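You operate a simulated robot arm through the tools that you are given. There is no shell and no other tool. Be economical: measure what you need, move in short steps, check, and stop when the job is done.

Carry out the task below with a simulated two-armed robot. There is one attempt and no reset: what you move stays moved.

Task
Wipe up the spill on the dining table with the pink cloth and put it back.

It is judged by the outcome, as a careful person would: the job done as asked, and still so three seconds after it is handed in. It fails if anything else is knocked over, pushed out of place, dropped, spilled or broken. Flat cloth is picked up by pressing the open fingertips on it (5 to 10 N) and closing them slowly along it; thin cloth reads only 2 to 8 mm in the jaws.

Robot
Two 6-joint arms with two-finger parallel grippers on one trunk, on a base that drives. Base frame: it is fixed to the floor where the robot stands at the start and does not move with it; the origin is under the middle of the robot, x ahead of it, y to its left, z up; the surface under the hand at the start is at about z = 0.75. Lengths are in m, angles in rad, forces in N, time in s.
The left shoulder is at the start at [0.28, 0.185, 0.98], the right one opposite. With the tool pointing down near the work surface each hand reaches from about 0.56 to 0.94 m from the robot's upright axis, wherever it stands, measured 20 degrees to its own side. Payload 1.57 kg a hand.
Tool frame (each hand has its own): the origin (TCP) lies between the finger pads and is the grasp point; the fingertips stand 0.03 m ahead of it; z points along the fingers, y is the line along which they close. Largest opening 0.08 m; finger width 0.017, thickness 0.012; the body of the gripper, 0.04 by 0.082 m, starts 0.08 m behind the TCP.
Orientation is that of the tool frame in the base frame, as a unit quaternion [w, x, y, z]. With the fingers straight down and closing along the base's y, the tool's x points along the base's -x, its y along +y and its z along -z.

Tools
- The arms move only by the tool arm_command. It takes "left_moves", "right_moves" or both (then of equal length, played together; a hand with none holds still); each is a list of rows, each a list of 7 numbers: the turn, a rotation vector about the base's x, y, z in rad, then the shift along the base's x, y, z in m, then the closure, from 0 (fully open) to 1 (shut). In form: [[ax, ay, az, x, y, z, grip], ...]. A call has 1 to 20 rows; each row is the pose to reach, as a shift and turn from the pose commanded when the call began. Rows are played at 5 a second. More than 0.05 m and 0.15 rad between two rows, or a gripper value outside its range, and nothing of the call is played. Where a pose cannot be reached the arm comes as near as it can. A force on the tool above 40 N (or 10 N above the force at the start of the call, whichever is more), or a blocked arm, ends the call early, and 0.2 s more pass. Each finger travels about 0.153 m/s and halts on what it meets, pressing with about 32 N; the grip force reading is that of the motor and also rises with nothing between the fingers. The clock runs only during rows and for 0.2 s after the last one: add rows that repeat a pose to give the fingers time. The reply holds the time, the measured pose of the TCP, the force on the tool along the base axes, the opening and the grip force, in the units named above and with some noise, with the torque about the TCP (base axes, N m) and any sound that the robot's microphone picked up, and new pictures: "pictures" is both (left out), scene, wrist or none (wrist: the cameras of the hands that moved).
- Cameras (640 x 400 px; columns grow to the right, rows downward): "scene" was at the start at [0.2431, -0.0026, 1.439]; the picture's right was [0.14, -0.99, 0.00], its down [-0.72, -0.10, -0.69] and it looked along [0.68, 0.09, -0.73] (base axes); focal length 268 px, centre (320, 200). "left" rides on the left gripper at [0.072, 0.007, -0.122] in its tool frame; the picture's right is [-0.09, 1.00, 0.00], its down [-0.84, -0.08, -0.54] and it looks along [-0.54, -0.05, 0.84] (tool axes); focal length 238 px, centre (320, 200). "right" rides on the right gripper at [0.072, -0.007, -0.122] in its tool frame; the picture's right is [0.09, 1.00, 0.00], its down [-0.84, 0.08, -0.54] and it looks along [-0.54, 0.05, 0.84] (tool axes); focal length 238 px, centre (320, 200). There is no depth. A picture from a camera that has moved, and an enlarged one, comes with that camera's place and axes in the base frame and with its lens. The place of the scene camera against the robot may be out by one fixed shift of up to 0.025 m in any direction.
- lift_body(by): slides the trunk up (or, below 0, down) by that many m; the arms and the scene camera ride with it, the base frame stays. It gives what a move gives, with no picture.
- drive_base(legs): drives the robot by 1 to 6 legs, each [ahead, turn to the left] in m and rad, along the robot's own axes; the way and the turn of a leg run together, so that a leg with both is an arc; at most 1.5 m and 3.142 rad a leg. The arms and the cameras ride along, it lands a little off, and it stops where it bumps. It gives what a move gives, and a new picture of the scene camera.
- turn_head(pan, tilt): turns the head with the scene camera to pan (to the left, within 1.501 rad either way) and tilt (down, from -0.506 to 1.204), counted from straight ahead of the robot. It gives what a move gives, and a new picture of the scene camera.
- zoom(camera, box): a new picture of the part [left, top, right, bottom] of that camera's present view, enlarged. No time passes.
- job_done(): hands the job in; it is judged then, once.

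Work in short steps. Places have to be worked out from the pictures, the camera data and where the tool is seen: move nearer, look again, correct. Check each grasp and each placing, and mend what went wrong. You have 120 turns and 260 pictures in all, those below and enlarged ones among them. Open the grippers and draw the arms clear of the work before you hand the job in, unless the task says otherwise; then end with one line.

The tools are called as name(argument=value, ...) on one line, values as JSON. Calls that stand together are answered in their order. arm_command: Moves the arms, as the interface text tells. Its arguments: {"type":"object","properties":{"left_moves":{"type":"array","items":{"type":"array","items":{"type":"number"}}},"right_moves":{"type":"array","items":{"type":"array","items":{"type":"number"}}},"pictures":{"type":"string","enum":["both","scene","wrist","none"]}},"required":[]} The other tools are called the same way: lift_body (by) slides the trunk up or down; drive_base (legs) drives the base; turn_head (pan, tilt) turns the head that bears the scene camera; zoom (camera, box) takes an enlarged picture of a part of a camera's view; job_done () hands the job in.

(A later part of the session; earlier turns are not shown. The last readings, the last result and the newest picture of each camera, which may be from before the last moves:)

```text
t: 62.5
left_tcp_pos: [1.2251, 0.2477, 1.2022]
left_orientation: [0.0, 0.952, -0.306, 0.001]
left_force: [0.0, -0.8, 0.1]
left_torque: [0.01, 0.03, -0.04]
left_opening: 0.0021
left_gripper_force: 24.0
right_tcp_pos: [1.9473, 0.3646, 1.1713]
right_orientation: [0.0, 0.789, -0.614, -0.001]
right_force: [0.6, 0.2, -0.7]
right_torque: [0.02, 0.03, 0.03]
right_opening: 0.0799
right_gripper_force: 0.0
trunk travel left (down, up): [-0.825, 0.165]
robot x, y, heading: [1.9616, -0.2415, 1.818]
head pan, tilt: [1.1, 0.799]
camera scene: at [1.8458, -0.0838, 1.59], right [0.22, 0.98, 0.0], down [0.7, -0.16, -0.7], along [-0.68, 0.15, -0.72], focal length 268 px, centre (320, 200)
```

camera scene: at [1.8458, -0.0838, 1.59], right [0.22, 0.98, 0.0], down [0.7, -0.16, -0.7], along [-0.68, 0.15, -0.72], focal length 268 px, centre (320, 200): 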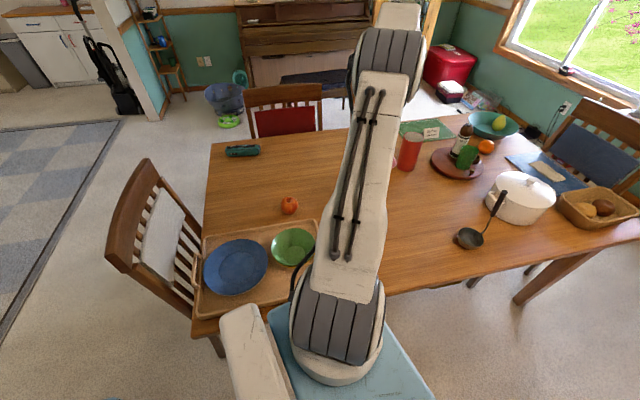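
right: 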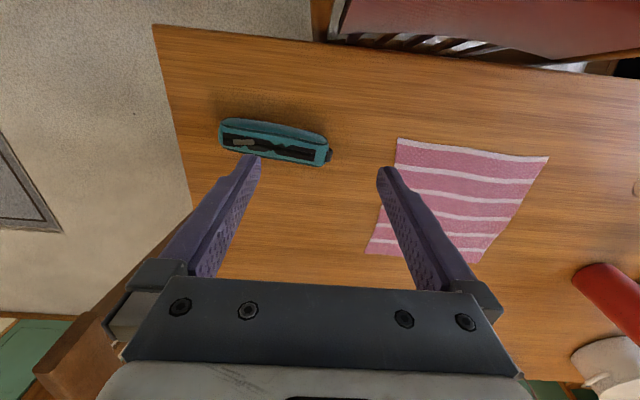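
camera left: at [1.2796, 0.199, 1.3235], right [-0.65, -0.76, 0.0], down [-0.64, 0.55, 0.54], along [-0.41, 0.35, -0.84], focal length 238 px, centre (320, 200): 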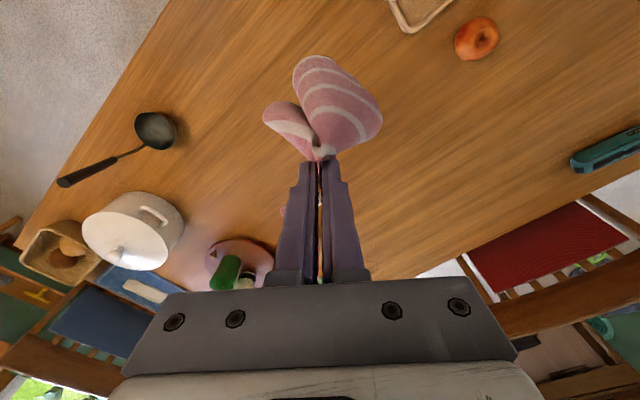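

The spill would be at about (327,90) in the wrist view, hidden by the hanging cloth. I shift the hand sideways 0.12 m to see it and fix its place.

arm_command(left_moves=[[0, 0, 0, 0.025, 0.03, 0, 1], [0, 0, 0, 0.05, 0.06, 0, 1], [0, 0, 0, 0.08, 0.09, 0, 1], [0, 0, 0, 0.08, 0.09, 0, 1]], pictures="wrist")

zoom(camera="left", box=[240, 20, 480, 170])

```text
t: 63.5
left_tcp_pos: [1.3069, 0.3332, 1.2003]
left_orientation: [0.0, 0.952, -0.305, -0.001]
left_force: [0.0, 0.4, 0.7]
left_torque: [-0.03, 0.02, -0.01]
left_opening: 0.0023
left_gripper_force: 23.7
right_tcp_pos: [1.948, 0.3654, 1.1717]
right_orientation: [-0.001, 0.789, -0.614, 0.001]
right_force: [0.2, -0.3, -0.2]
right_torque: [0.0, 0.02, -0.03]
right_opening: 0.0802
right_gripper_force: 0.1
trunk travel left (down, up): [-0.825, 0.165]
robot x, y, heading: [1.9632, -0.2413, 1.823]
head pan, tilt: [1.1, 0.799]
camera left: at [1.3613, 0.2858, 1.3226], right [-0.65, -0.76, 0.0], down [-0.64, 0.55, 0.54], along [-0.41, 0.35, -0.84], focal length 238 px, centre (320, 200)
```

left: 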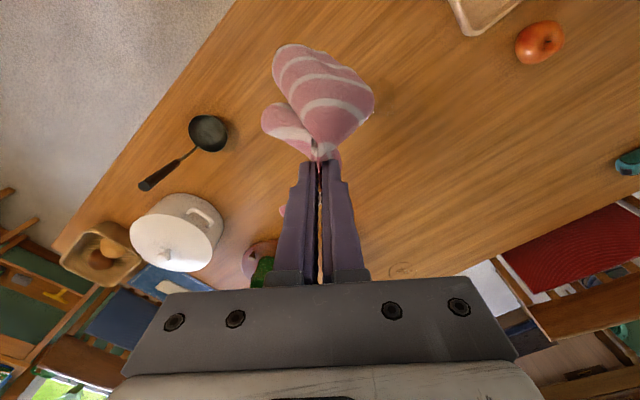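

```text
2.67 times, centred on (360, 95) of left
camera zoom: at [1.3613, 0.2858, 1.3226], right [-0.65, -0.76, 0.0], down [-0.64, 0.55, 0.54], along [-0.41, 0.35, -0.84], focal length 636 px, centre (213, 480)
```

zoom: 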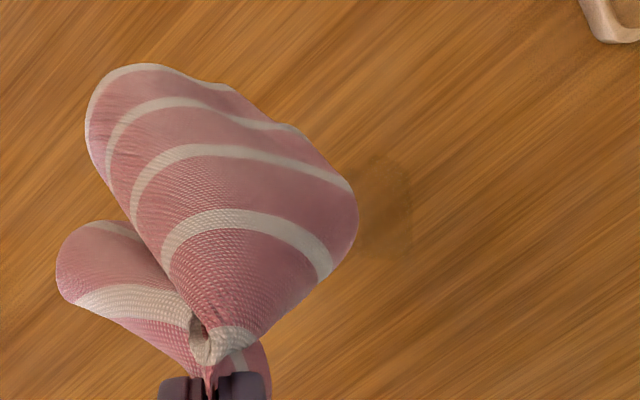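

The spill is at about (1.205,.24), ~8 cm across. I lower the cloth straight onto it.

arm_command(left_moves=[[0, 0, 0, -0.03, -0.03, 0, 1], [0, 0, 0, -0.06, -0.06, -0.01, 1], [0, 0, 0, -0.1, -0.09, -0.03, 1], [0, 0, 0, -0.1, -0.093, -0.08, 1], [0, 0, 0, -0.1, -0.093, -0.13, 1], [0, 0, 0, -0.1, -0.093, -0.18, 1], [0, 0, 0, -0.1, -0.093, -0.22, 1], [0, 0, 0, -0.1, -0.093, -0.26, 1], [0, 0, 0, -0.1, -0.093, -0.3, 1], [0, 0, 0, -0.1, -0.093, -0.34, 1], [0, 0, 0, -0.1, -0.093, -0.37, 1], [0, 0, 0, -0.1, -0.093, -0.39, 1]])

```text
refused: row 3 steps farther than a row can; nothing moved
```

Row 3 step was too long; I resend with shorter steps.

arm_command(left_moves=[[0, 0, 0, -0.03, -0.03, 0, 1], [0, 0, 0, -0.06, -0.06, -0.01, 1], [0, 0, 0, -0.085, -0.08, -0.03, 1], [0, 0, 0, -0.1, -0.093, -0.07, 1], [0, 0, 0, -0.1, -0.093, -0.11, 1], [0, 0, 0, -0.1, -0.093, -0.15, 1], [0, 0, 0, -0.1, -0.093, -0.19, 1], [0, 0, 0, -0.1, -0.093, -0.23, 1], [0, 0, 0, -0.1, -0.093, -0.27, 1], [0, 0, 0, -0.1, -0.093, -0.31, 1], [0, 0, 0, -0.1, -0.093, -0.35, 1], [0, 0, 0, -0.1, -0.093, -0.38, 1], [0, 0, 0, -0.1, -0.093, -0.4, 1]])

```text
t: 66.3
left_tcp_pos: [1.2055, 0.2454, 0.8024]
left_orientation: [0.0, 0.952, -0.306, 0.0]
left_force: [0.3, 0.1, 0.6]
left_torque: [0.04, 0.01, -0.01]
left_opening: 0.0023
left_gripper_force: 23.5
right_tcp_pos: [1.9464, 0.3649, 1.1724]
right_orientation: [0.0, 0.789, -0.614, 0.0]
right_force: [0.2, -0.2, 0.1]
right_torque: [0.03, 0.0, -0.02]
right_opening: 0.0798
right_gripper_force: 0.1
trunk travel left (down, up): [-0.825, 0.165]
robot x, y, heading: [1.9581, -0.243, 1.826]
head pan, tilt: [1.1, 0.799]
camera scene: at [1.8458, -0.0839, 1.59], right [0.22, 0.98, 0.0], down [0.7, -0.16, -0.7], along [-0.68, 0.15, -0.72], focal length 268 px, centre (320, 200)
camera left: at [1.2617, 0.1982, 0.9239], right [-0.65, -0.76, 0.0], down [-0.63, 0.55, 0.54], along [-0.41, 0.36, -0.84], focal length 238 px, centre (320, 200)
```

scene: 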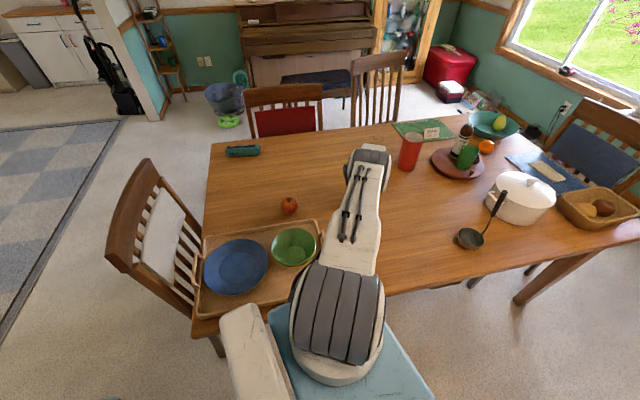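
left: 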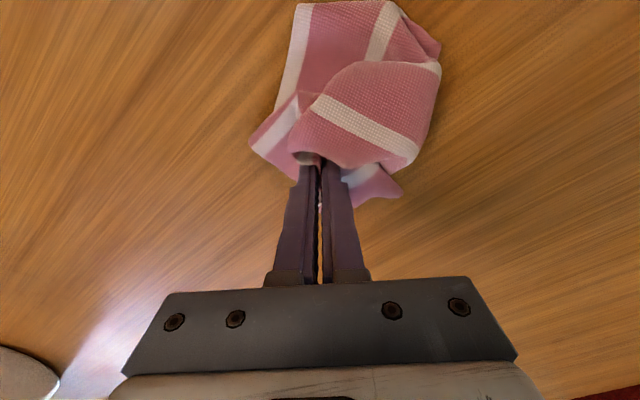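

The cloth has piled on the spill. I press down gently.

arm_command(left_moves=[[0, 0, 0, 0, 0, -0.006, 1], [0, 0, 0, 0, 0, -0.01, 1], [0, 0, 0, 0, 0, -0.013, 1], [0, 0, 0, 0, 0, -0.016, 1]], pictures="none")

```text
t: 67.3
left_tcp_pos: [1.2057, 0.2441, 0.7857]
left_orientation: [-0.001, 0.952, -0.306, -0.001]
left_force: [1.9, -0.1, 11.5]
left_torque: [-0.09, -0.06, 0.01]
left_opening: 0.0022
left_gripper_force: 23.8
right_tcp_pos: [1.9493, 0.3653, 1.1729]
right_orientation: [0.0, 0.79, -0.613, 0.0]
right_force: [0.3, -0.3, 0.3]
right_torque: [0.01, 0.01, -0.02]
right_opening: 0.0797
right_gripper_force: 0.0
trunk travel left (down, up): [-0.825, 0.165]
robot x, y, heading: [1.96, -0.2448, 1.82]
head pan, tilt: [1.1, 0.799]
```

11 N through the cloth: good pressure. I wipe back and forth over the spill area.

arm_command(left_moves=[[0, 0, 0, 0.03, -0.03, 0, 1], [0, 0, 0, 0.06, -0.04, 0, 1], [0, 0, 0, 0.03, -0.04, 0, 1], [0, 0, 0, 0, -0.04, 0, 1], [0, 0, 0, -0.03, -0.04, 0, 1], [0, 0, 0, -0.055, -0.03, 0, 1], [0, 0, 0, -0.03, -0.015, 0, 1], [0, 0, 0, 0, -0.015, 0, 1], [0, 0, 0, 0.03, -0.015, 0, 1], [0, 0, 0, 0.055, 0, 0, 1], [0, 0, 0, 0.03, 0.01, 0, 1], [0, 0, 0, 0, 0.01, 0, 1], [0, 0, 0, -0.03, 0.01, 0, 1], [0, 0, 0, -0.055, 0.02, 0, 1], [0, 0, 0, -0.03, 0.035, 0, 1], [0, 0, 0, 0, 0.035, 0, 1], [0, 0, 0, 0.03, 0.035, 0, 1], [0, 0, 0, 0.05, 0.02, 0, 1], [0, 0, 0, 0.03, 0, 0, 1], [0, 0, 0, 0, 0, 0, 1]])

```text
t: 71.1
left_tcp_pos: [1.217, 0.2867, 0.7809]
left_orientation: [-0.001, 0.952, -0.305, -0.007]
left_force: [2.0, -1.1, 13.5]
left_torque: [-0.09, -0.12, -0.03]
left_opening: 0.0022
left_gripper_force: 23.9
left hand out of reach, approached as far as the arm can: row 6, 7, 13, 14, 15, 16, 17, 18, 19
right_tcp_pos: [1.9488, 0.3642, 1.1719]
right_orientation: [0.0, 0.79, -0.613, 0.0]
right_force: [0.1, -0.3, 0.2]
right_torque: [0.01, -0.01, 0.02]
right_opening: 0.0798
right_gripper_force: 0.1
trunk travel left (down, up): [-0.825, 0.165]
robot x, y, heading: [1.9603, -0.248, 1.821]
head pan, tilt: [1.1, 0.799]
stopped in row 19 (left hand): the force on the tool passed its limit at 42 N (the readings are from after the stop); the commanded pose is now the measured one
camera scene: at [1.8465, -0.0844, 1.5902], right [0.22, 0.98, 0.0], down [0.7, -0.16, -0.7], along [-0.68, 0.15, -0.72], focal length 268 px, centre (320, 200)
camera left: at [1.2723, 0.2387, 0.9027], right [-0.65, -0.76, 0.0], down [-0.63, 0.55, 0.55], along [-0.42, 0.36, -0.83], focal length 238 px, centre (320, 200)
```

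scene: 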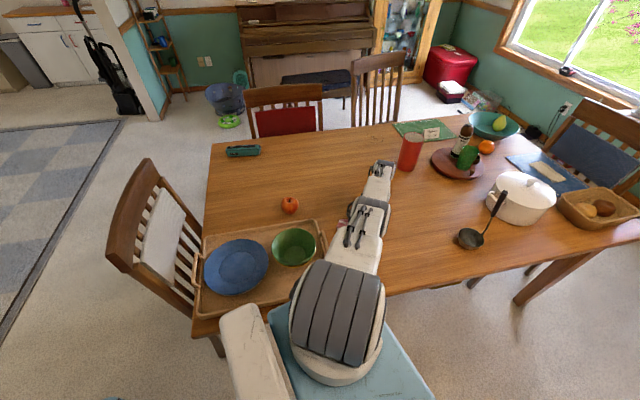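
left: 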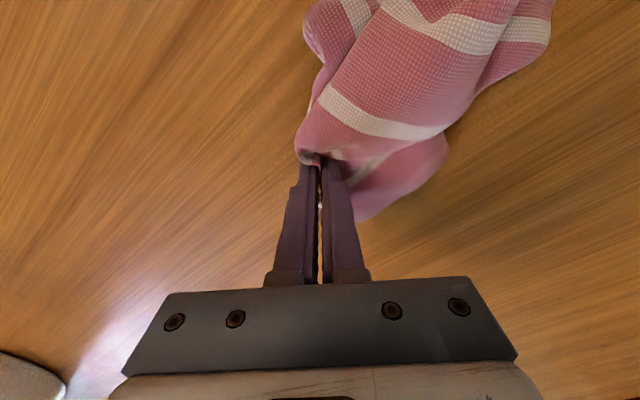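

The arm hit its reach limit at the far strokes. I lift to check the spill and the mug.

arm_command(left_moves=[[0, 0, 0, 0, 0, 0.04, 1], [0, 0, 0, 0, 0, 0.08, 1], [0, 0, 0, 0.02, 0.02, 0.12, 1], [0, 0, 0, 0.04, 0.04, 0.16, 1], [0, 0, 0, 0.06, 0.06, 0.19, 1], [0, 0, 0, 0.09, 0.09, 0.21, 1], [0, 0, 0, 0.11, 0.11, 0.25, 1], [0, 0, 0, 0.13, 0.13, 0.29, 1], [0, 0, 0, 0.13, 0.13, 0.33, 1], [0, 0, 0, 0.13, 0.13, 0.33, 1]])

zoom(camera="left", box=[280, 20, 520, 170])

```text
t: 73.3
left_tcp_pos: [1.3065, 0.4452, 1.0958]
left_orientation: [0.0, 0.952, -0.306, -0.004]
left_force: [0.2, -0.3, 0.9]
left_torque: [-0.04, 0.07, 0.0]
left_opening: 0.0021
left_gripper_force: 23.5
left hand out of reach, approached as far as the arm can: row 1, 2, 3, 4, 5, 6, 7, 8, 9, 10
right_tcp_pos: [1.9476, 0.366, 1.1723]
right_orientation: [0.0, 0.789, -0.614, 0.0]
right_force: [-0.3, -0.1, -0.8]
right_torque: [-0.03, -0.01, 0.01]
right_opening: 0.0801
right_gripper_force: 0.0
trunk travel left (down, up): [-0.825, 0.165]
robot x, y, heading: [1.9607, -0.2482, 1.817]
head pan, tilt: [1.1, 0.799]
camera scene: at [1.8458, -0.084, 1.59], right [0.22, 0.98, 0.0], down [0.7, -0.16, -0.7], along [-0.68, 0.15, -0.72], focal length 268 px, centre (320, 200)
camera left: at [1.362, 0.3983, 1.2179], right [-0.65, -0.76, 0.0], down [-0.63, 0.55, 0.55], along [-0.42, 0.36, -0.84], focal length 238 px, centre (320, 200)
```

scene: 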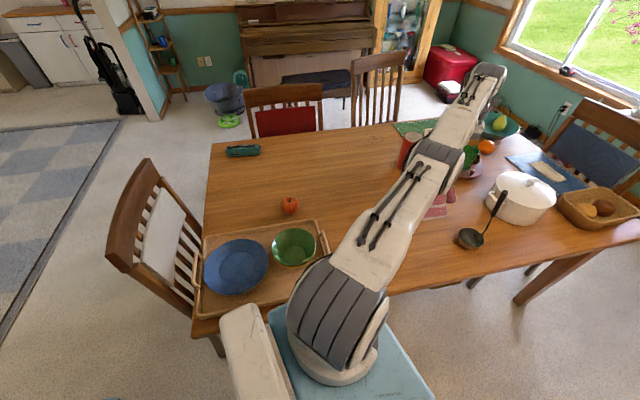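
left: 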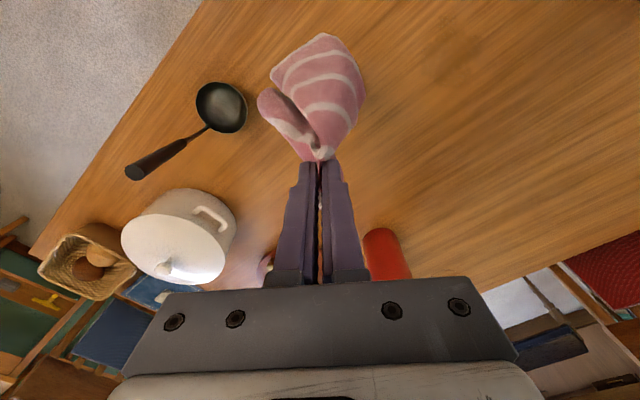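

```text
2.67 times, centred on (400, 95) of left
camera zoom: at [1.362, 0.3983, 1.2179], right [-0.65, -0.76, 0.0], down [-0.63, 0.55, 0.55], along [-0.42, 0.36, -0.84], focal length 636 px, centre (107, 480)
```

zoom: 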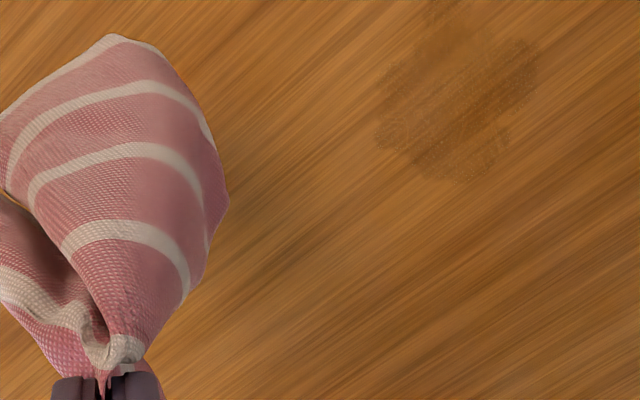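

The spill is partly taken up (speckled), still spanning about 0.10 m around (1.20,.244). I drive ahead 0.14 m to bring it well within reach.

drive_base(legs=[[0.14, 0]])

```text
t: 74.7
left_tcp_pos: [1.268, 0.587, 1.0966]
left_orientation: [-0.001, 0.953, -0.303, -0.004]
left_force: [0.0, -1.0, -0.2]
left_torque: [0.0, -0.01, -0.01]
left_opening: 0.0024
left_gripper_force: 23.8
right_tcp_pos: [1.9093, 0.5081, 1.171]
right_orientation: [0.0, 0.79, -0.612, 0.0]
right_force: [0.1, -0.1, 0.5]
right_torque: [0.03, 0.03, 0.01]
right_opening: 0.08
right_gripper_force: 0.1
trunk travel left (down, up): [-0.825, 0.165]
robot x, y, heading: [1.923, -0.1025, 1.823]
head pan, tilt: [1.1, 0.799]
camera scene: at [1.8087, 0.0581, 1.59], right [0.22, 0.98, 0.0], down [0.7, -0.16, -0.7], along [-0.68, 0.15, -0.72], focal length 268 px, centre (320, 200)
```

scene: 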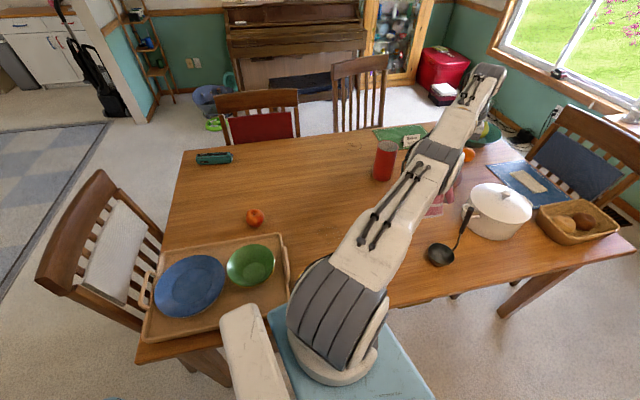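

I bring the cloth back over the spill at height, then lower.

arm_command(left_moves=[[0, 0, 0, -0.008, -0.043, 0.02, 1], [0, 0, 0, -0.016, -0.086, 0.03, 1], [0, 0, 0, -0.024, -0.129, 0.04, 1], [0, 0, 0, -0.032, -0.172, 0.04, 1], [0, 0, 0, -0.04, -0.215, 0.04, 1], [0, 0, 0, -0.048, -0.258, 0.04, 1], [0, 0, 0, -0.056, -0.3, 0.04, 1], [0, 0, 0, -0.065, -0.343, 0.04, 1], [0, 0, 0, -0.065, -0.343, 0, 1], [0, 0, 0, -0.065, -0.343, 0, 1]])

zoom(camera="left", box=[240, 0, 480, 150])

```text
t: 76.9
left_tcp_pos: [1.1327, 0.2594, 1.241]
left_orientation: [-0.002, 0.952, -0.304, 0.035]
left_force: [-0.9, 0.8, -0.4]
left_torque: [0.01, 0.0, -0.02]
left_opening: 0.0025
left_gripper_force: 24.1
left hand out of reach, approached as far as the arm can: row 1, 2, 3, 4, 5, 6, 7, 8, 9, 10
right_tcp_pos: [1.9092, 0.5093, 1.1703]
right_orientation: [0.0, 0.791, -0.612, 0.0]
right_force: [1.1, 0.1, 0.2]
right_torque: [-0.02, 0.03, 0.03]
right_opening: 0.0798
right_gripper_force: 0.0
trunk travel left (down, up): [-0.825, 0.165]
robot x, y, heading: [1.9229, -0.0993, 1.824]
head pan, tilt: [1.1, 0.799]
camera scene: at [1.8086, 0.0588, 1.5899], right [0.22, 0.98, 0.0], down [0.7, -0.16, -0.7], along [-0.68, 0.15, -0.72], focal length 268 px, centre (320, 200)
camera left: at [1.1785, 0.2142, 1.3674], right [-0.65, -0.76, -0.03], down [-0.67, 0.56, 0.49], along [-0.35, 0.34, -0.87], focal length 238 px, centre (320, 200)
```

scene: 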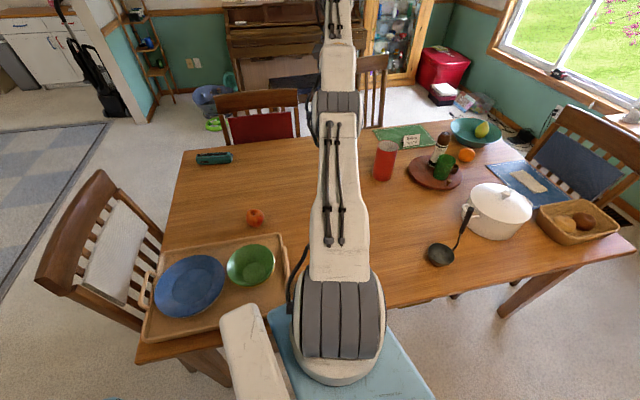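
left: 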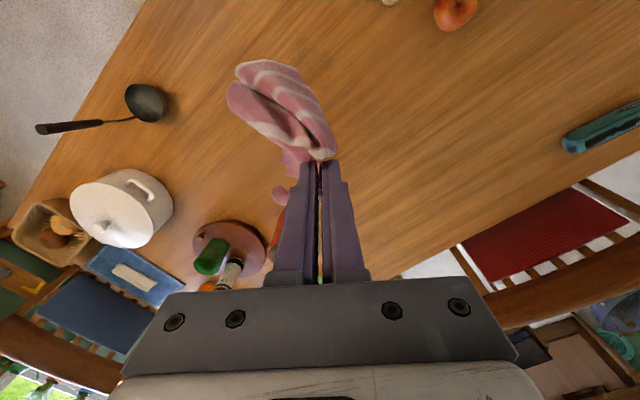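

```text
2.67 times, centred on (360, 75) of left
camera zoom: at [1.1785, 0.2142, 1.3674], right [-0.65, -0.76, -0.03], down [-0.67, 0.56, 0.49], along [-0.35, 0.34, -0.87], focal length 636 px, centre (213, 533)
```

zoom: 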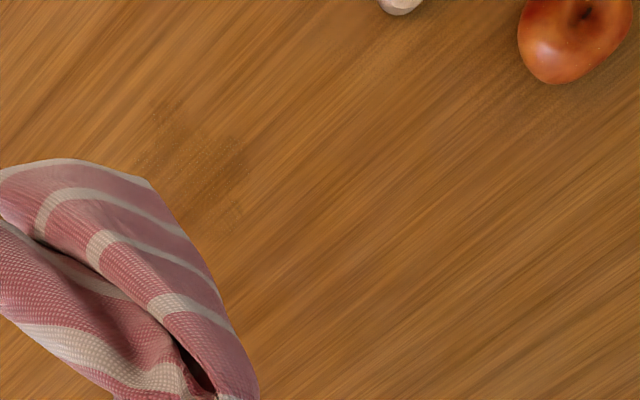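

The arm has stretched straight into a poor configuration. I draw the hand back toward the robot to recover a bent elbow.

arm_command(left_moves=[[0, 0, 0, -0.03, -0.33, 0.14, 1], [0, 0, 0, 0.01, -0.33, 0.14, 1], [0, 0, 0, 0.05, -0.32, 0.14, 1], [0, 0, 0, 0.09, -0.31, 0.14, 1], [0, 0, 0, 0.13, -0.3, 0.14, 1], [0, 0, 0, 0.17, -0.29, 0.14, 1], [0, 0, 0, 0.21, -0.28, 0.14, 1], [0, 0, 0, 0.21, -0.28, 0.14, 1]])

```text
refused: row 1 steps farther than a row can; nothing moved
```

My shifts were from the wrong start; I resend from the present pose.

arm_command(left_moves=[[0, 0, 0, 0.03, 0.01, 0.03, 1], [0, 0, 0, 0.07, 0.02, 0.06, 1], [0, 0, 0, 0.11, 0.03, 0.09, 1], [0, 0, 0, 0.15, 0.04, 0.11, 1], [0, 0, 0, 0.19, 0.06, 0.12, 1], [0, 0, 0, 0.23, 0.08, 0.13, 1], [0, 0, 0, 0.27, 0.1, 0.14, 1], [0, 0, 0, 0.29, 0.12, 0.14, 1], [0, 0, 0, 0.29, 0.12, 0.14, 1]])

```text
refused: row 2 steps farther than a row can; nothing moved
```

Step lengths again slightly above 0.05; I shorten them.

arm_command(left_moves=[[0, 0, 0, 0.03, 0.01, 0.02, 1], [0, 0, 0, 0.065, 0.02, 0.04, 1], [0, 0, 0, 0.1, 0.03, 0.06, 1], [0, 0, 0, 0.135, 0.04, 0.08, 1], [0, 0, 0, 0.17, 0.055, 0.1, 1], [0, 0, 0, 0.205, 0.07, 0.12, 1], [0, 0, 0, 0.24, 0.09, 0.14, 1], [0, 0, 0, 0.27, 0.11, 0.14, 1], [0, 0, 0, 0.29, 0.12, 0.14, 1], [0, 0, 0, 0.29, 0.12, 0.14, 1]])

```text
t: 79.1
left_tcp_pos: [1.4173, 0.3837, 1.377]
left_orientation: [-0.001, 0.952, -0.303, 0.036]
left_force: [-0.2, -0.1, 0.1]
left_torque: [-0.01, 0.02, -0.02]
left_opening: 0.0023
left_gripper_force: 24.3
left hand out of reach, approached as far as the arm can: row 1
right_tcp_pos: [1.9092, 0.5075, 1.1719]
right_orientation: [0.001, 0.791, -0.611, 0.0]
right_force: [1.3, 0.2, 0.8]
right_torque: [-0.02, 0.01, -0.02]
right_opening: 0.08
right_gripper_force: 0.1
trunk travel left (down, up): [-0.825, 0.165]
robot x, y, heading: [1.9253, -0.1018, 1.822]
head pan, tilt: [1.1, 0.799]
camera scene: at [1.8087, 0.0586, 1.59], right [0.22, 0.98, 0.0], down [0.7, -0.16, -0.7], along [-0.68, 0.15, -0.72], focal length 268 px, centre (320, 200)
camera left: at [1.4634, 0.3389, 1.5051], right [-0.65, -0.76, -0.03], down [-0.67, 0.56, 0.49], along [-0.35, 0.34, -0.87], focal length 238 px, centre (320, 200)
```

scene: 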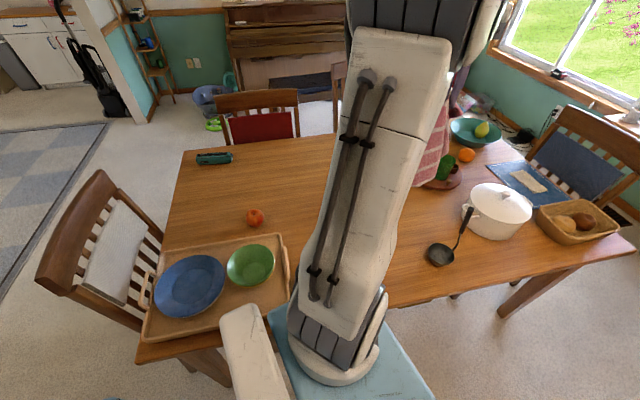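
left: 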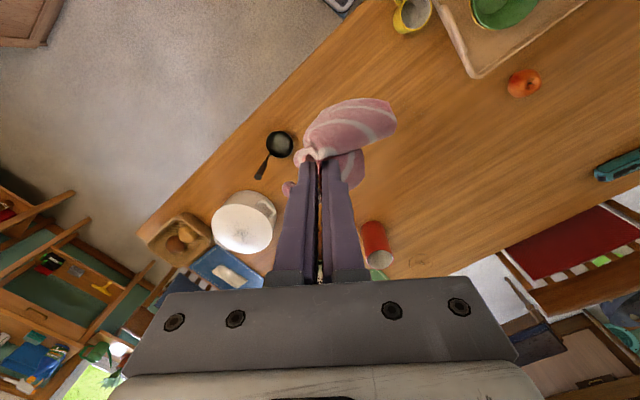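

Recovered, mug upright. I level the hand and approach the spill again, staying bent.

arm_command(left_moves=[[0.006, 0.02, 0, -0.03, -0.02, -0.02, 1], [0.011, 0.035, 0, -0.06, -0.04, -0.04, 1], [0.016, 0.05, 0, -0.09, -0.06, -0.06, 1], [0.022, 0.069, 0, -0.12, -0.08, -0.08, 1], [0.022, 0.069, 0, -0.15, -0.1, -0.1, 1], [0.022, 0.069, 0, -0.18, -0.12, -0.12, 1], [0.022, 0.069, 0, -0.2, -0.14, -0.15, 1], [0.022, 0.069, 0, -0.2, -0.14, -0.19, 1], [0.022, 0.069, 0, -0.2, -0.14, -0.23, 1], [0.022, 0.069, 0, -0.2, -0.14, -0.27, 1]])

```text
t: 81.3
left_tcp_pos: [1.2169, 0.2464, 1.1073]
left_orientation: [-0.003, 0.953, -0.304, -0.001]
left_force: [0.9, 0.0, 1.0]
left_torque: [0.02, -0.04, -0.05]
left_opening: 0.0024
left_gripper_force: 24.3
right_tcp_pos: [1.909, 0.5079, 1.171]
right_orientation: [0.0, 0.791, -0.612, 0.0]
right_force: [0.0, 0.8, 0.7]
right_torque: [0.03, 0.02, 0.0]
right_opening: 0.08
right_gripper_force: 0.1
trunk travel left (down, up): [-0.825, 0.165]
robot x, y, heading: [1.927, -0.0989, 1.824]
head pan, tilt: [1.1, 0.799]
camera scene: at [1.8085, 0.0585, 1.59], right [0.22, 0.98, 0.0], down [0.7, -0.16, -0.7], along [-0.68, 0.15, -0.72], focal length 268 px, centre (320, 200)
camera left: at [1.272, 0.1982, 1.2296], right [-0.65, -0.76, 0.0], down [-0.64, 0.54, 0.55], along [-0.41, 0.36, -0.84], focal length 238 px, centre (320, 200)
```

scene: 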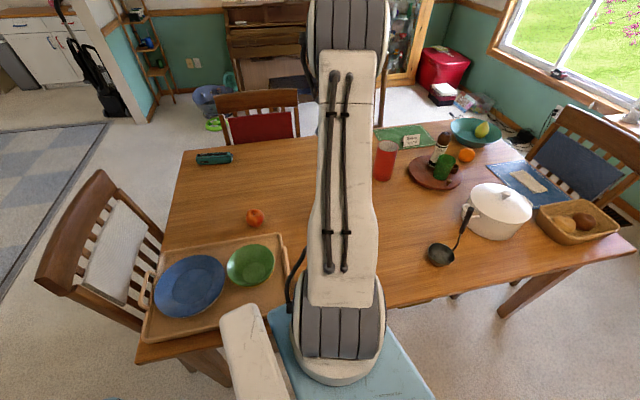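
left: 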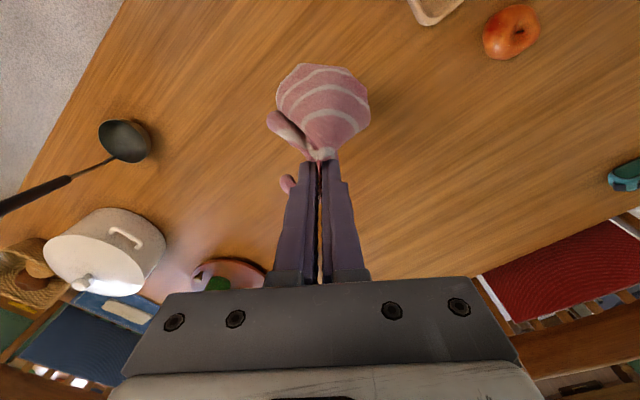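

Good configuration now. I lower to just pressing.

arm_command(left_moves=[[0, 0, 0, 0, 0, -0.04, 1], [0, 0, 0, 0, 0, -0.08, 1], [0, 0, 0, 0, 0, -0.12, 1], [0, 0, 0, 0, 0, -0.16, 1], [0, 0, 0, 0, 0, -0.2, 1], [0, 0, 0, 0, 0, -0.24, 1], [0, 0, 0, 0, 0, -0.28, 1], [0, 0, 0, 0, 0, -0.305, 1], [0, 0, 0, 0, 0, -0.315, 1], [0, 0, 0, 0, 0, -0.32, 1]])

```text
t: 83.5
left_tcp_pos: [1.2165, 0.2446, 0.7901]
left_orientation: [-0.002, 0.953, -0.304, 0.0]
left_force: [-0.2, 0.1, 0.9]
left_torque: [0.02, 0.02, -0.03]
left_opening: 0.0023
left_gripper_force: 23.8
right_tcp_pos: [1.9096, 0.5081, 1.1716]
right_orientation: [0.0, 0.791, -0.612, 0.0]
right_force: [0.5, -0.1, 0.2]
right_torque: [0.0, -0.05, 0.01]
right_opening: 0.0797
right_gripper_force: 0.2
trunk travel left (down, up): [-0.825, 0.165]
robot x, y, heading: [1.9244, -0.1019, 1.821]
head pan, tilt: [1.1, 0.799]
camera scene: at [1.8086, 0.0585, 1.59], right [0.22, 0.98, 0.0], down [0.7, -0.16, -0.7], along [-0.68, 0.15, -0.72], focal length 268 px, centre (320, 200)
camera left: at [1.2705, 0.1961, 0.9119], right [-0.65, -0.76, 0.0], down [-0.64, 0.54, 0.55], along [-0.41, 0.36, -0.84], focal length 238 px, centre (320, 200)
```

scene: 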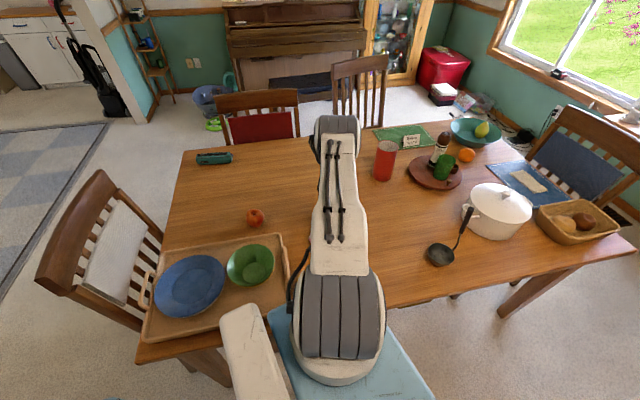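
left: 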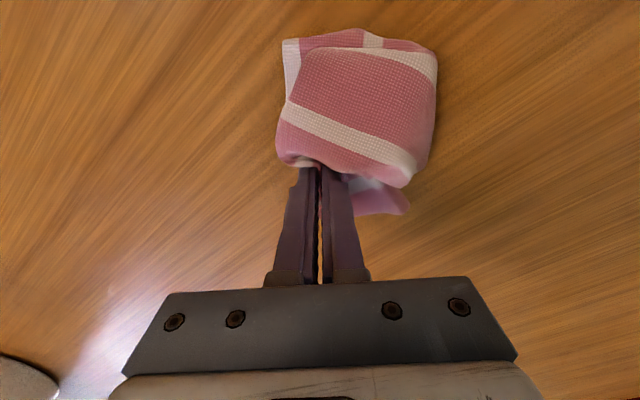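

Now press and wipe in a zigzag over the 0.11 m area.

arm_command(left_moves=[[0, 0, 0, 0.02, -0.03, -0.005, 1], [0, 0, 0, 0.045, -0.05, -0.006, 1], [0, 0, 0, 0.01, -0.055, -0.006, 1], [0, 0, 0, -0.03, -0.055, -0.006, 1], [0, 0, 0, -0.065, -0.05, -0.006, 1], [0, 0, 0, -0.03, -0.035, -0.006, 1], [0, 0, 0, 0.01, -0.035, -0.006, 1], [0, 0, 0, 0.05, -0.03, -0.006, 1], [0, 0, 0, 0.01, -0.015, -0.006, 1], [0, 0, 0, -0.03, -0.015, -0.006, 1], [0, 0, 0, -0.07, -0.01, -0.006, 1], [0, 0, 0, -0.03, 0.005, -0.006, 1], [0, 0, 0, 0.01, 0.005, -0.006, 1], [0, 0, 0, 0.05, 0.01, -0.006, 1], [0, 0, 0, 0.01, 0.025, -0.006, 1], [0, 0, 0, -0.03, 0.025, -0.006, 1], [0, 0, 0, -0.065, 0.03, -0.006, 1], [0, 0, 0, -0.03, 0.045, -0.006, 1], [0, 0, 0, 0.01, 0.045, -0.006, 1], [0, 0, 0, 0.04, 0.04, -0.006, 1]], pictures="wrist")

```text
t: 87.7
left_tcp_pos: [1.2551, 0.2868, 0.7838]
left_orientation: [-0.003, 0.953, -0.304, -0.001]
left_force: [0.0, 0.4, 1.3]
left_torque: [-0.02, -0.01, -0.02]
left_opening: 0.0024
left_gripper_force: 23.6
right_tcp_pos: [1.9083, 0.5087, 1.1717]
right_orientation: [0.0, 0.791, -0.612, 0.0]
right_force: [-0.3, -0.1, 0.4]
right_torque: [-0.01, 0.0, -0.03]
right_opening: 0.0802
right_gripper_force: 0.1
trunk travel left (down, up): [-0.825, 0.165]
robot x, y, heading: [1.9218, -0.0986, 1.82]
head pan, tilt: [1.1, 0.799]
camera left: at [1.31, 0.2383, 0.9055], right [-0.65, -0.76, 0.0], down [-0.64, 0.54, 0.55], along [-0.41, 0.36, -0.84], focal length 238 px, centre (320, 200)
```

left: 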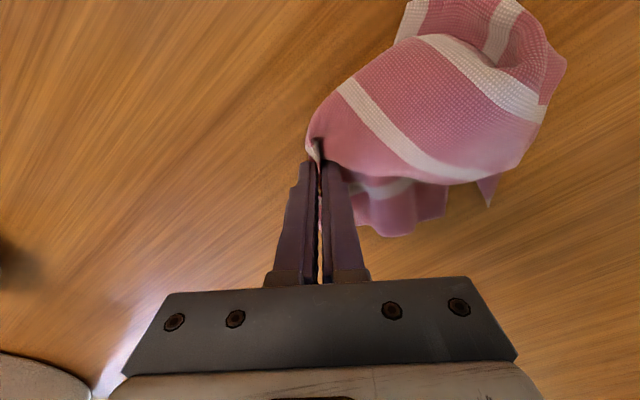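

Pressure was light at the end; I press 2 mm more and wipe again with crosswise strokes.

arm_command(left_moves=[[0, 0, 0, 0, -0.02, -0.002, 1], [0, 0, 0, 0, -0.06, -0.002, 1], [0, 0, 0, -0.005, -0.095, -0.002, 1], [0, 0, 0, -0.02, -0.06, -0.002, 1], [0, 0, 0, -0.02, -0.02, -0.002, 1], [0, 0, 0, -0.03, 0.015, -0.002, 1], [0, 0, 0, -0.04, -0.02, -0.002, 1], [0, 0, 0, -0.04, -0.06, -0.002, 1], [0, 0, 0, -0.05, -0.1, -0.002, 1], [0, 0, 0, -0.06, -0.06, -0.002, 1], [0, 0, 0, -0.06, -0.02, -0.002, 1], [0, 0, 0, -0.07, 0.015, -0.002, 1], [0, 0, 0, -0.08, -0.02, -0.002, 1], [0, 0, 0, -0.08, -0.06, -0.002, 1], [0, 0, 0, -0.09, -0.095, -0.002, 1], [0, 0, 0, -0.1, -0.06, -0.002, 1], [0, 0, 0, -0.1, -0.02, -0.002, 1], [0, 0, 0, -0.08, 0.01, -0.002, 1]], pictures="none")

```text
t: 91.5
left_tcp_pos: [1.1754, 0.297, 0.7801]
left_orientation: [-0.002, 0.953, -0.304, -0.001]
left_force: [0.0, 0.2, 6.1]
left_torque: [0.02, 0.02, -0.03]
left_opening: 0.0024
left_gripper_force: 23.8
right_tcp_pos: [1.9094, 0.5085, 1.1711]
right_orientation: [0.001, 0.791, -0.612, 0.0]
right_force: [0.6, -0.6, -0.3]
right_torque: [-0.03, -0.02, 0.0]
right_opening: 0.0798
right_gripper_force: 0.0
trunk travel left (down, up): [-0.825, 0.165]
robot x, y, heading: [1.9256, -0.0975, 1.824]
head pan, tilt: [1.1, 0.799]
```

Wiped with contact. I lift and shift sideways to inspect.

arm_command(left_moves=[[0, 0, 0, 0, 0, 0.04, 1], [0, 0, 0, 0.01, 0, 0.08, 1], [0, 0, 0, 0.02, 0.01, 0.12, 1], [0, 0, 0, 0.04, 0.02, 0.16, 1], [0, 0, 0, 0.06, 0.03, 0.2, 1], [0, 0, 0, 0.08, 0.04, 0.24, 1], [0, 0, 0, 0.1, 0.06, 0.28, 1], [0, 0, 0, 0.12, 0.08, 0.32, 1], [0, 0, 0, 0.13, 0.1, 0.36, 1], [0, 0, 0, 0.13, 0.1, 0.36, 1]], pictures="wrist")

zoom(camera="left", box=[280, 0, 520, 150])

```text
t: 93.7
left_tcp_pos: [1.3067, 0.3976, 1.1405]
left_orientation: [-0.003, 0.952, -0.305, -0.001]
left_force: [0.0, -0.2, -0.5]
left_torque: [-0.04, 0.0, -0.02]
left_opening: 0.0025
left_gripper_force: 23.9
right_tcp_pos: [1.9094, 0.5085, 1.1717]
right_orientation: [0.0, 0.791, -0.612, 0.0]
right_force: [-0.2, -0.1, -0.1]
right_torque: [0.04, 0.02, -0.01]
right_opening: 0.0801
right_gripper_force: 0.1
trunk travel left (down, up): [-0.825, 0.165]
robot x, y, heading: [1.9242, -0.101, 1.828]
head pan, tilt: [1.1, 0.799]
camera left: at [1.3622, 0.3501, 1.263], right [-0.65, -0.76, 0.0], down [-0.64, 0.55, 0.54], along [-0.41, 0.36, -0.84], focal length 238 px, centre (320, 200)
```

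left: 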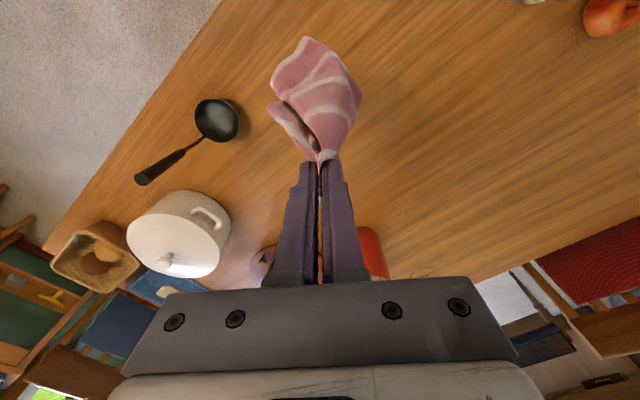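

```text
2.67 times, centred on (400, 75) of left
camera zoom: at [1.3622, 0.3501, 1.263], right [-0.65, -0.76, 0.0], down [-0.64, 0.55, 0.54], along [-0.41, 0.36, -0.84], focal length 636 px, centre (107, 533)
```

zoom: 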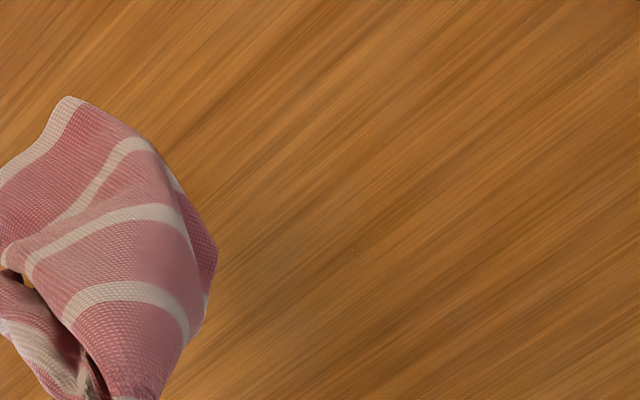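

The spill's spot, around (363,205) in this enlargement, looks clean; I zoom tighter to check for specks.

zoom(camera="left", box=[370, 40, 470, 110])

```text
5.71 times, centred on (420, 75) of left
camera zoom: at [1.3622, 0.3501, 1.263], right [-0.65, -0.76, 0.0], down [-0.64, 0.55, 0.54], along [-0.41, 0.36, -0.84], focal length 1362 px, centre (-251, 914)
```

zoom: 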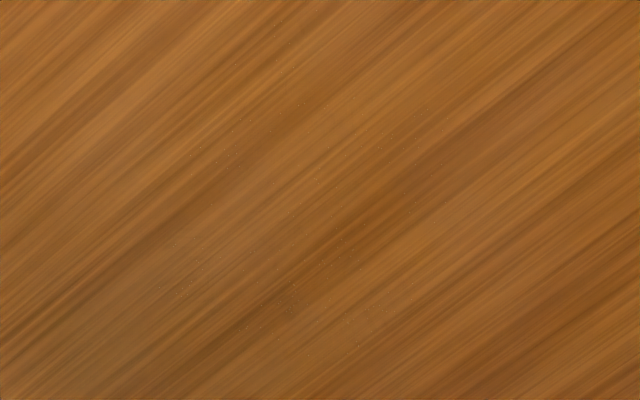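

Only faint specks remain. One more pass to be thorough: return above the spot and lower.

arm_command(left_moves=[[0, 0, 0, -0.03, -0.035, 0, 1], [0, 0, 0, -0.06, -0.07, 0, 1], [0, 0, 0, -0.09, -0.1, -0.01, 1], [0, 0, 0, -0.1, -0.13, -0.03, 1], [0, 0, 0, -0.1, -0.15, -0.06, 1], [0, 0, 0, -0.1, -0.15, -0.1, 1], [0, 0, 0, -0.1, -0.15, -0.14, 1], [0, 0, 0, -0.1, -0.15, -0.18, 1], [0, 0, 0, -0.1, -0.15, -0.22, 1], [0, 0, 0, -0.1, -0.15, -0.26, 1], [0, 0, 0, -0.1, -0.15, -0.3, 1], [0, 0, 0, -0.1, -0.15, -0.33, 1], [0, 0, 0, -0.1, -0.15, -0.345, 1], [0, 0, 0, -0.1, -0.15, -0.354, 1]], pictures="none")

arm_command(left_moves=[[0, 0, 0, 0.02, -0.03, -0.003, 1], [0, 0, 0, 0.055, -0.045, -0.005, 1], [0, 0, 0, 0.015, -0.05, -0.005, 1], [0, 0, 0, -0.025, -0.05, -0.005, 1], [0, 0, 0, -0.06, -0.045, -0.005, 1], [0, 0, 0, -0.025, -0.03, -0.005, 1], [0, 0, 0, 0.015, -0.03, -0.005, 1], [0, 0, 0, 0.055, -0.025, -0.005, 1], [0, 0, 0, 0.015, -0.01, -0.005, 1], [0, 0, 0, -0.025, -0.01, -0.005, 1], [0, 0, 0, -0.06, -0.005, -0.005, 1], [0, 0, 0, -0.025, 0.01, -0.005, 1], [0, 0, 0, 0.015, 0.01, -0.005, 1], [0, 0, 0, 0.055, 0.015, -0.005, 1], [0, 0, 0, 0.015, 0.03, -0.005, 1], [0, 0, 0, -0.025, 0.03, -0.005, 1], [0, 0, 0, -0.06, 0.035, -0.005, 1], [0, 0, 0, -0.025, 0.05, -0.005, 1], [0, 0, 0, 0.015, 0.05, -0.005, 1], [0, 0, 0, 0.045, 0.045, -0.005, 1]], pictures="none")

arm_command(left_moves=[[0, 0, 0, 0, 0, 0.04, 1], [0, 0, 0, 0, 0, 0.08, 1], [0, 0, 0, 0.005, 0.01, 0.12, 1], [0, 0, 0, 0.01, 0.03, 0.16, 1], [0, 0, 0, 0.02, 0.05, 0.2, 1], [0, 0, 0, 0.03, 0.07, 0.24, 1], [0, 0, 0, 0.05, 0.09, 0.28, 1], [0, 0, 0, 0.06, 0.1, 0.32, 1], [0, 0, 0, 0.06, 0.1, 0.36, 1], [0, 0, 0, 0.06, 0.1, 0.36, 1]], pictures="wrist")

zoom(camera="left", box=[360, 40, 460, 110])

```text
t: 96.7
left_tcp_pos: [1.2077, 0.2455, 0.788]
left_orientation: [-0.001, 0.953, -0.304, -0.001]
left_force: [0.2, 2.1, 7.7]
left_torque: [0.06, -0.03, 0.0]
left_opening: 0.0026
left_gripper_force: 23.9
right_tcp_pos: [1.9091, 0.5078, 1.1709]
right_orientation: [0.0, 0.79, -0.613, 0.0]
right_force: [-0.4, 0.7, -0.2]
right_torque: [-0.01, 0.02, 0.02]
right_opening: 0.0798
right_gripper_force: 0.1
trunk travel left (down, up): [-0.825, 0.165]
robot x, y, heading: [1.9204, -0.1009, 1.829]
head pan, tilt: [1.1, 0.799]
```

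```text
t: 99.9
left_tcp_pos: [1.2215, 0.2733, 0.7857]
left_orientation: [-0.003, 0.953, -0.304, -0.003]
left_force: [0.3, -0.3, 16.7]
left_torque: [-0.11, 0.04, -0.02]
left_opening: 0.0026
left_gripper_force: 24.0
right_tcp_pos: [1.9102, 0.5075, 1.1723]
right_orientation: [0.001, 0.791, -0.611, 0.001]
right_force: [0.5, 0.0, -1.0]
right_torque: [0.0, 0.0, -0.01]
right_opening: 0.0801
right_gripper_force: 0.1
trunk travel left (down, up): [-0.825, 0.165]
robot x, y, heading: [1.9255, -0.0998, 1.823]
head pan, tilt: [1.1, 0.799]
stopped in row 16 (left hand): the force on the tool passed its limit at 42 N (the readings are from after the stop); the commanded pose is now the measured one
```

```text
t: 102.1
left_tcp_pos: [1.2844, 0.3736, 1.143]
left_orientation: [-0.002, 0.953, -0.303, 0.0]
left_force: [-0.6, 0.1, 0.8]
left_torque: [0.0, -0.01, -0.03]
left_opening: 0.002
left_gripper_force: 24.0
right_tcp_pos: [1.9089, 0.5078, 1.1707]
right_orientation: [0.001, 0.791, -0.612, 0.0]
right_force: [-1.1, 0.2, 0.5]
right_torque: [0.0, 0.01, -0.01]
right_opening: 0.0801
right_gripper_force: 0.1
trunk travel left (down, up): [-0.825, 0.165]
robot x, y, heading: [1.9285, -0.102, 1.831]
head pan, tilt: [1.1, 0.799]
camera left: at [1.3398, 0.3259, 1.2654], right [-0.65, -0.76, -0.01], down [-0.64, 0.55, 0.54], along [-0.41, 0.36, -0.84], focal length 238 px, centre (320, 200)
```

left: 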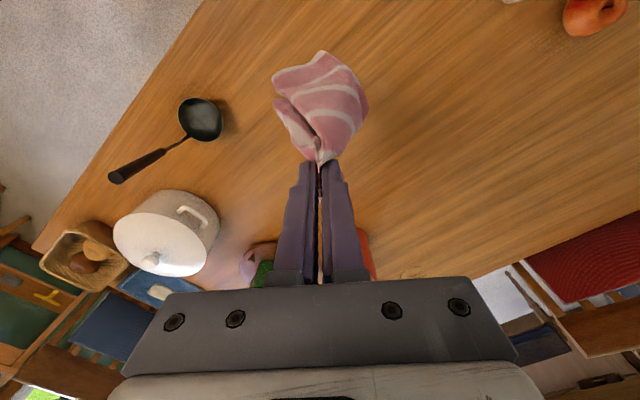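

```text
5.71 times, centred on (410, 75) of left
camera zoom: at [1.3398, 0.3259, 1.2654], right [-0.65, -0.76, -0.01], down [-0.64, 0.55, 0.54], along [-0.41, 0.36, -0.84], focal length 1362 px, centre (-194, 914)
```

zoom: 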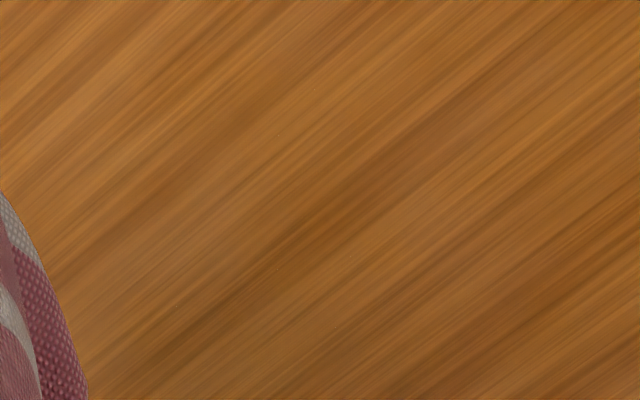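

The table is clean at the spill. I bring the arm back to the travel pose, raising first.

arm_command(left_moves=[[0, 0, 0, 0.01, 0, 0.045, 1], [0, 0, 0, 0.02, 0.005, 0.09, 1], [0, 0, -0.07, 0.05, 0.015, 0.12, 1], [0, 0, -0.14, 0.085, 0.03, 0.14, 1], [0, 0, -0.21, 0.12, 0.05, 0.14, 1], [0, 0, -0.28, 0.155, 0.07, 0.14, 1], [0, 0, -0.36, 0.19, 0.09, 0.14, 1], [0, 0, -0.44, 0.225, 0.11, 0.14, 1], [0, 0, -0.52, 0.255, 0.125, 0.14, 1], [0, 0, -0.6, 0.28, 0.14, 0.14, 1], [0, 0, -0.69, 0.29, 0.142, 0.14, 1]])

zoom(camera="scene", box=[120, 110, 640, 400])

```text
t: 104.5
left_tcp_pos: [1.5701, 0.5156, 1.2841]
left_orientation: [-0.003, 0.793, -0.609, 0.001]
left_force: [-0.2, -0.2, 0.7]
left_torque: [0.03, 0.0, 0.03]
left_opening: 0.0024
left_gripper_force: 23.6
right_tcp_pos: [1.9097, 0.5089, 1.1718]
right_orientation: [0.0, 0.791, -0.612, 0.0]
right_force: [0.1, -0.3, 0.3]
right_torque: [0.0, 0.03, 0.02]
right_opening: 0.0803
right_gripper_force: 0.1
trunk travel left (down, up): [-0.825, 0.165]
robot x, y, heading: [1.9267, -0.1041, 1.829]
head pan, tilt: [1.1, 0.799]
camera scene: at [1.8087, 0.0586, 1.59], right [0.22, 0.98, 0.0], down [0.7, -0.16, -0.7], along [-0.68, 0.15, -0.72], focal length 268 px, centre (320, 200)
camera left: at [1.5819, 0.444, 1.4063], right [-0.99, -0.17, -0.01], down [-0.14, 0.83, 0.54], along [-0.09, 0.54, -0.84], focal length 238 px, centre (320, 200)
```

scene: 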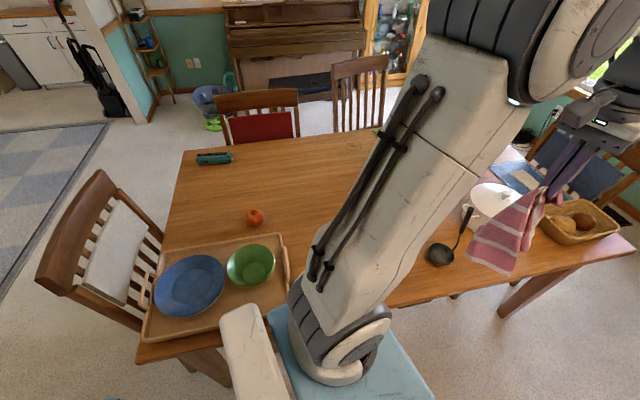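
left: 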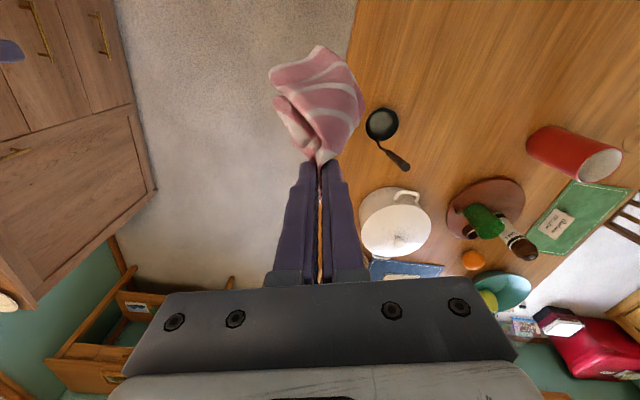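

```text
1.23 times, centred on (380, 255) of scene
camera zoom: at [1.8087, 0.0586, 1.59], right [0.22, 0.98, 0.0], down [0.7, -0.16, -0.7], along [-0.68, 0.15, -0.72], focal length 329 px, centre (246, 132)
```

zoom: 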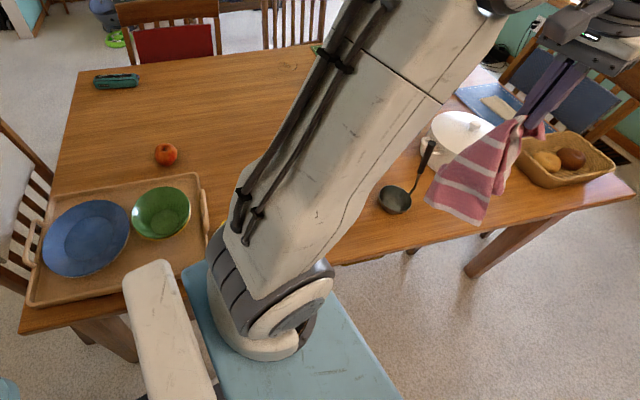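

All other objects look undisturbed. I reverse out of the gap by the way I came.

drive_base(legs=[[-0.14, 0], [0, -0.32], [-0.58, 0], [0, 0.1]])

```text
t: 110.3
left_tcp_pos: [1.7059, -0.1334, 1.2858]
left_orientation: [-0.002, 0.728, -0.686, 0.001]
left_force: [0.3, 0.1, -0.3]
left_torque: [0.0, 0.0, 0.0]
left_opening: 0.0021
left_gripper_force: 23.6
right_tcp_pos: [2.0377, -0.209, 1.1723]
right_orientation: [0.0, 0.725, -0.689, 0.0]
right_force: [1.1, 0.4, -0.5]
right_torque: [-0.01, 0.0, 0.02]
right_opening: 0.0803
right_gripper_force: 0.1
trunk travel left (down, up): [-0.825, 0.165]
robot x, y, heading: [1.9282, -0.8082, 1.618]
head pan, tilt: [1.1, 0.799]
camera scene: at [1.8504, -0.6289, 1.59], right [0.41, 0.91, 0.0], down [0.65, -0.29, -0.7], along [-0.64, 0.29, -0.72], focal length 268 px, centre (320, 200)
```

scene: 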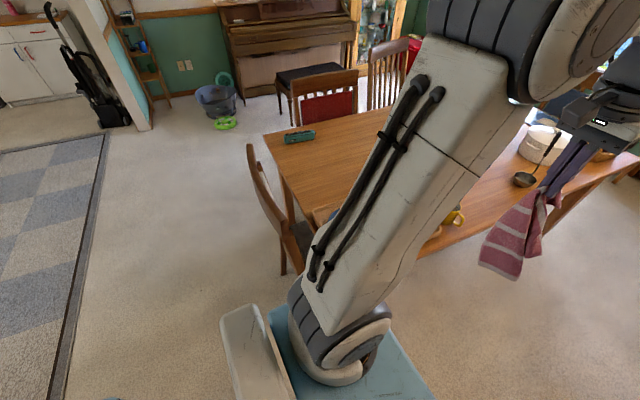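

Reverse arc out to the table's right end, then straight back and turn right.

drive_base(legs=[[-0.63, -1.61], [-1.48, 0]])

```text
t: 121.6
left_tcp_pos: [0.7365, -1.0353, 1.2841]
left_orientation: [0.0, 0.018, 1.0, -0.003]
left_force: [0.6, -0.6, 0.0]
left_torque: [-0.01, 0.03, 0.02]
left_opening: 0.0024
left_gripper_force: 24.0
right_tcp_pos: [0.6294, -1.3581, 1.1718]
right_orientation: [0.001, 0.023, 1.0, 0.0]
right_force: [-0.3, -0.1, 0.5]
right_torque: [-0.01, 0.03, 0.01]
right_opening: 0.08
right_gripper_force: 0.0
trunk travel left (down, up): [-0.825, 0.165]
robot x, y, heading: [0.0431, -1.1911, -0.046]
head pan, tilt: [1.1, 0.799]
cut short: leg 1
camera scene: at [0.2474, -1.1428, 1.59], right [0.87, -0.49, 0.0], down [-0.35, -0.62, -0.7], along [0.34, 0.61, -0.72], focal length 268 px, centre (320, 200)
```

scene: 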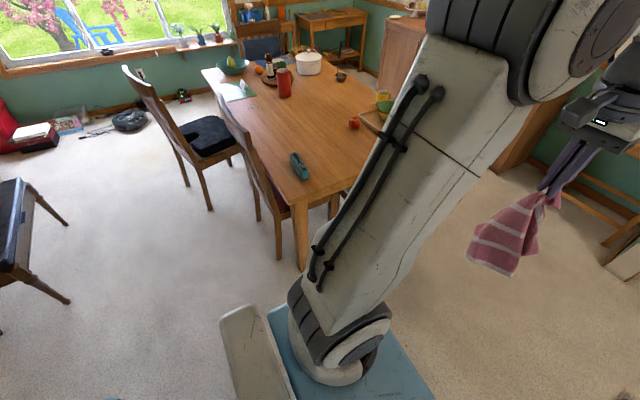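

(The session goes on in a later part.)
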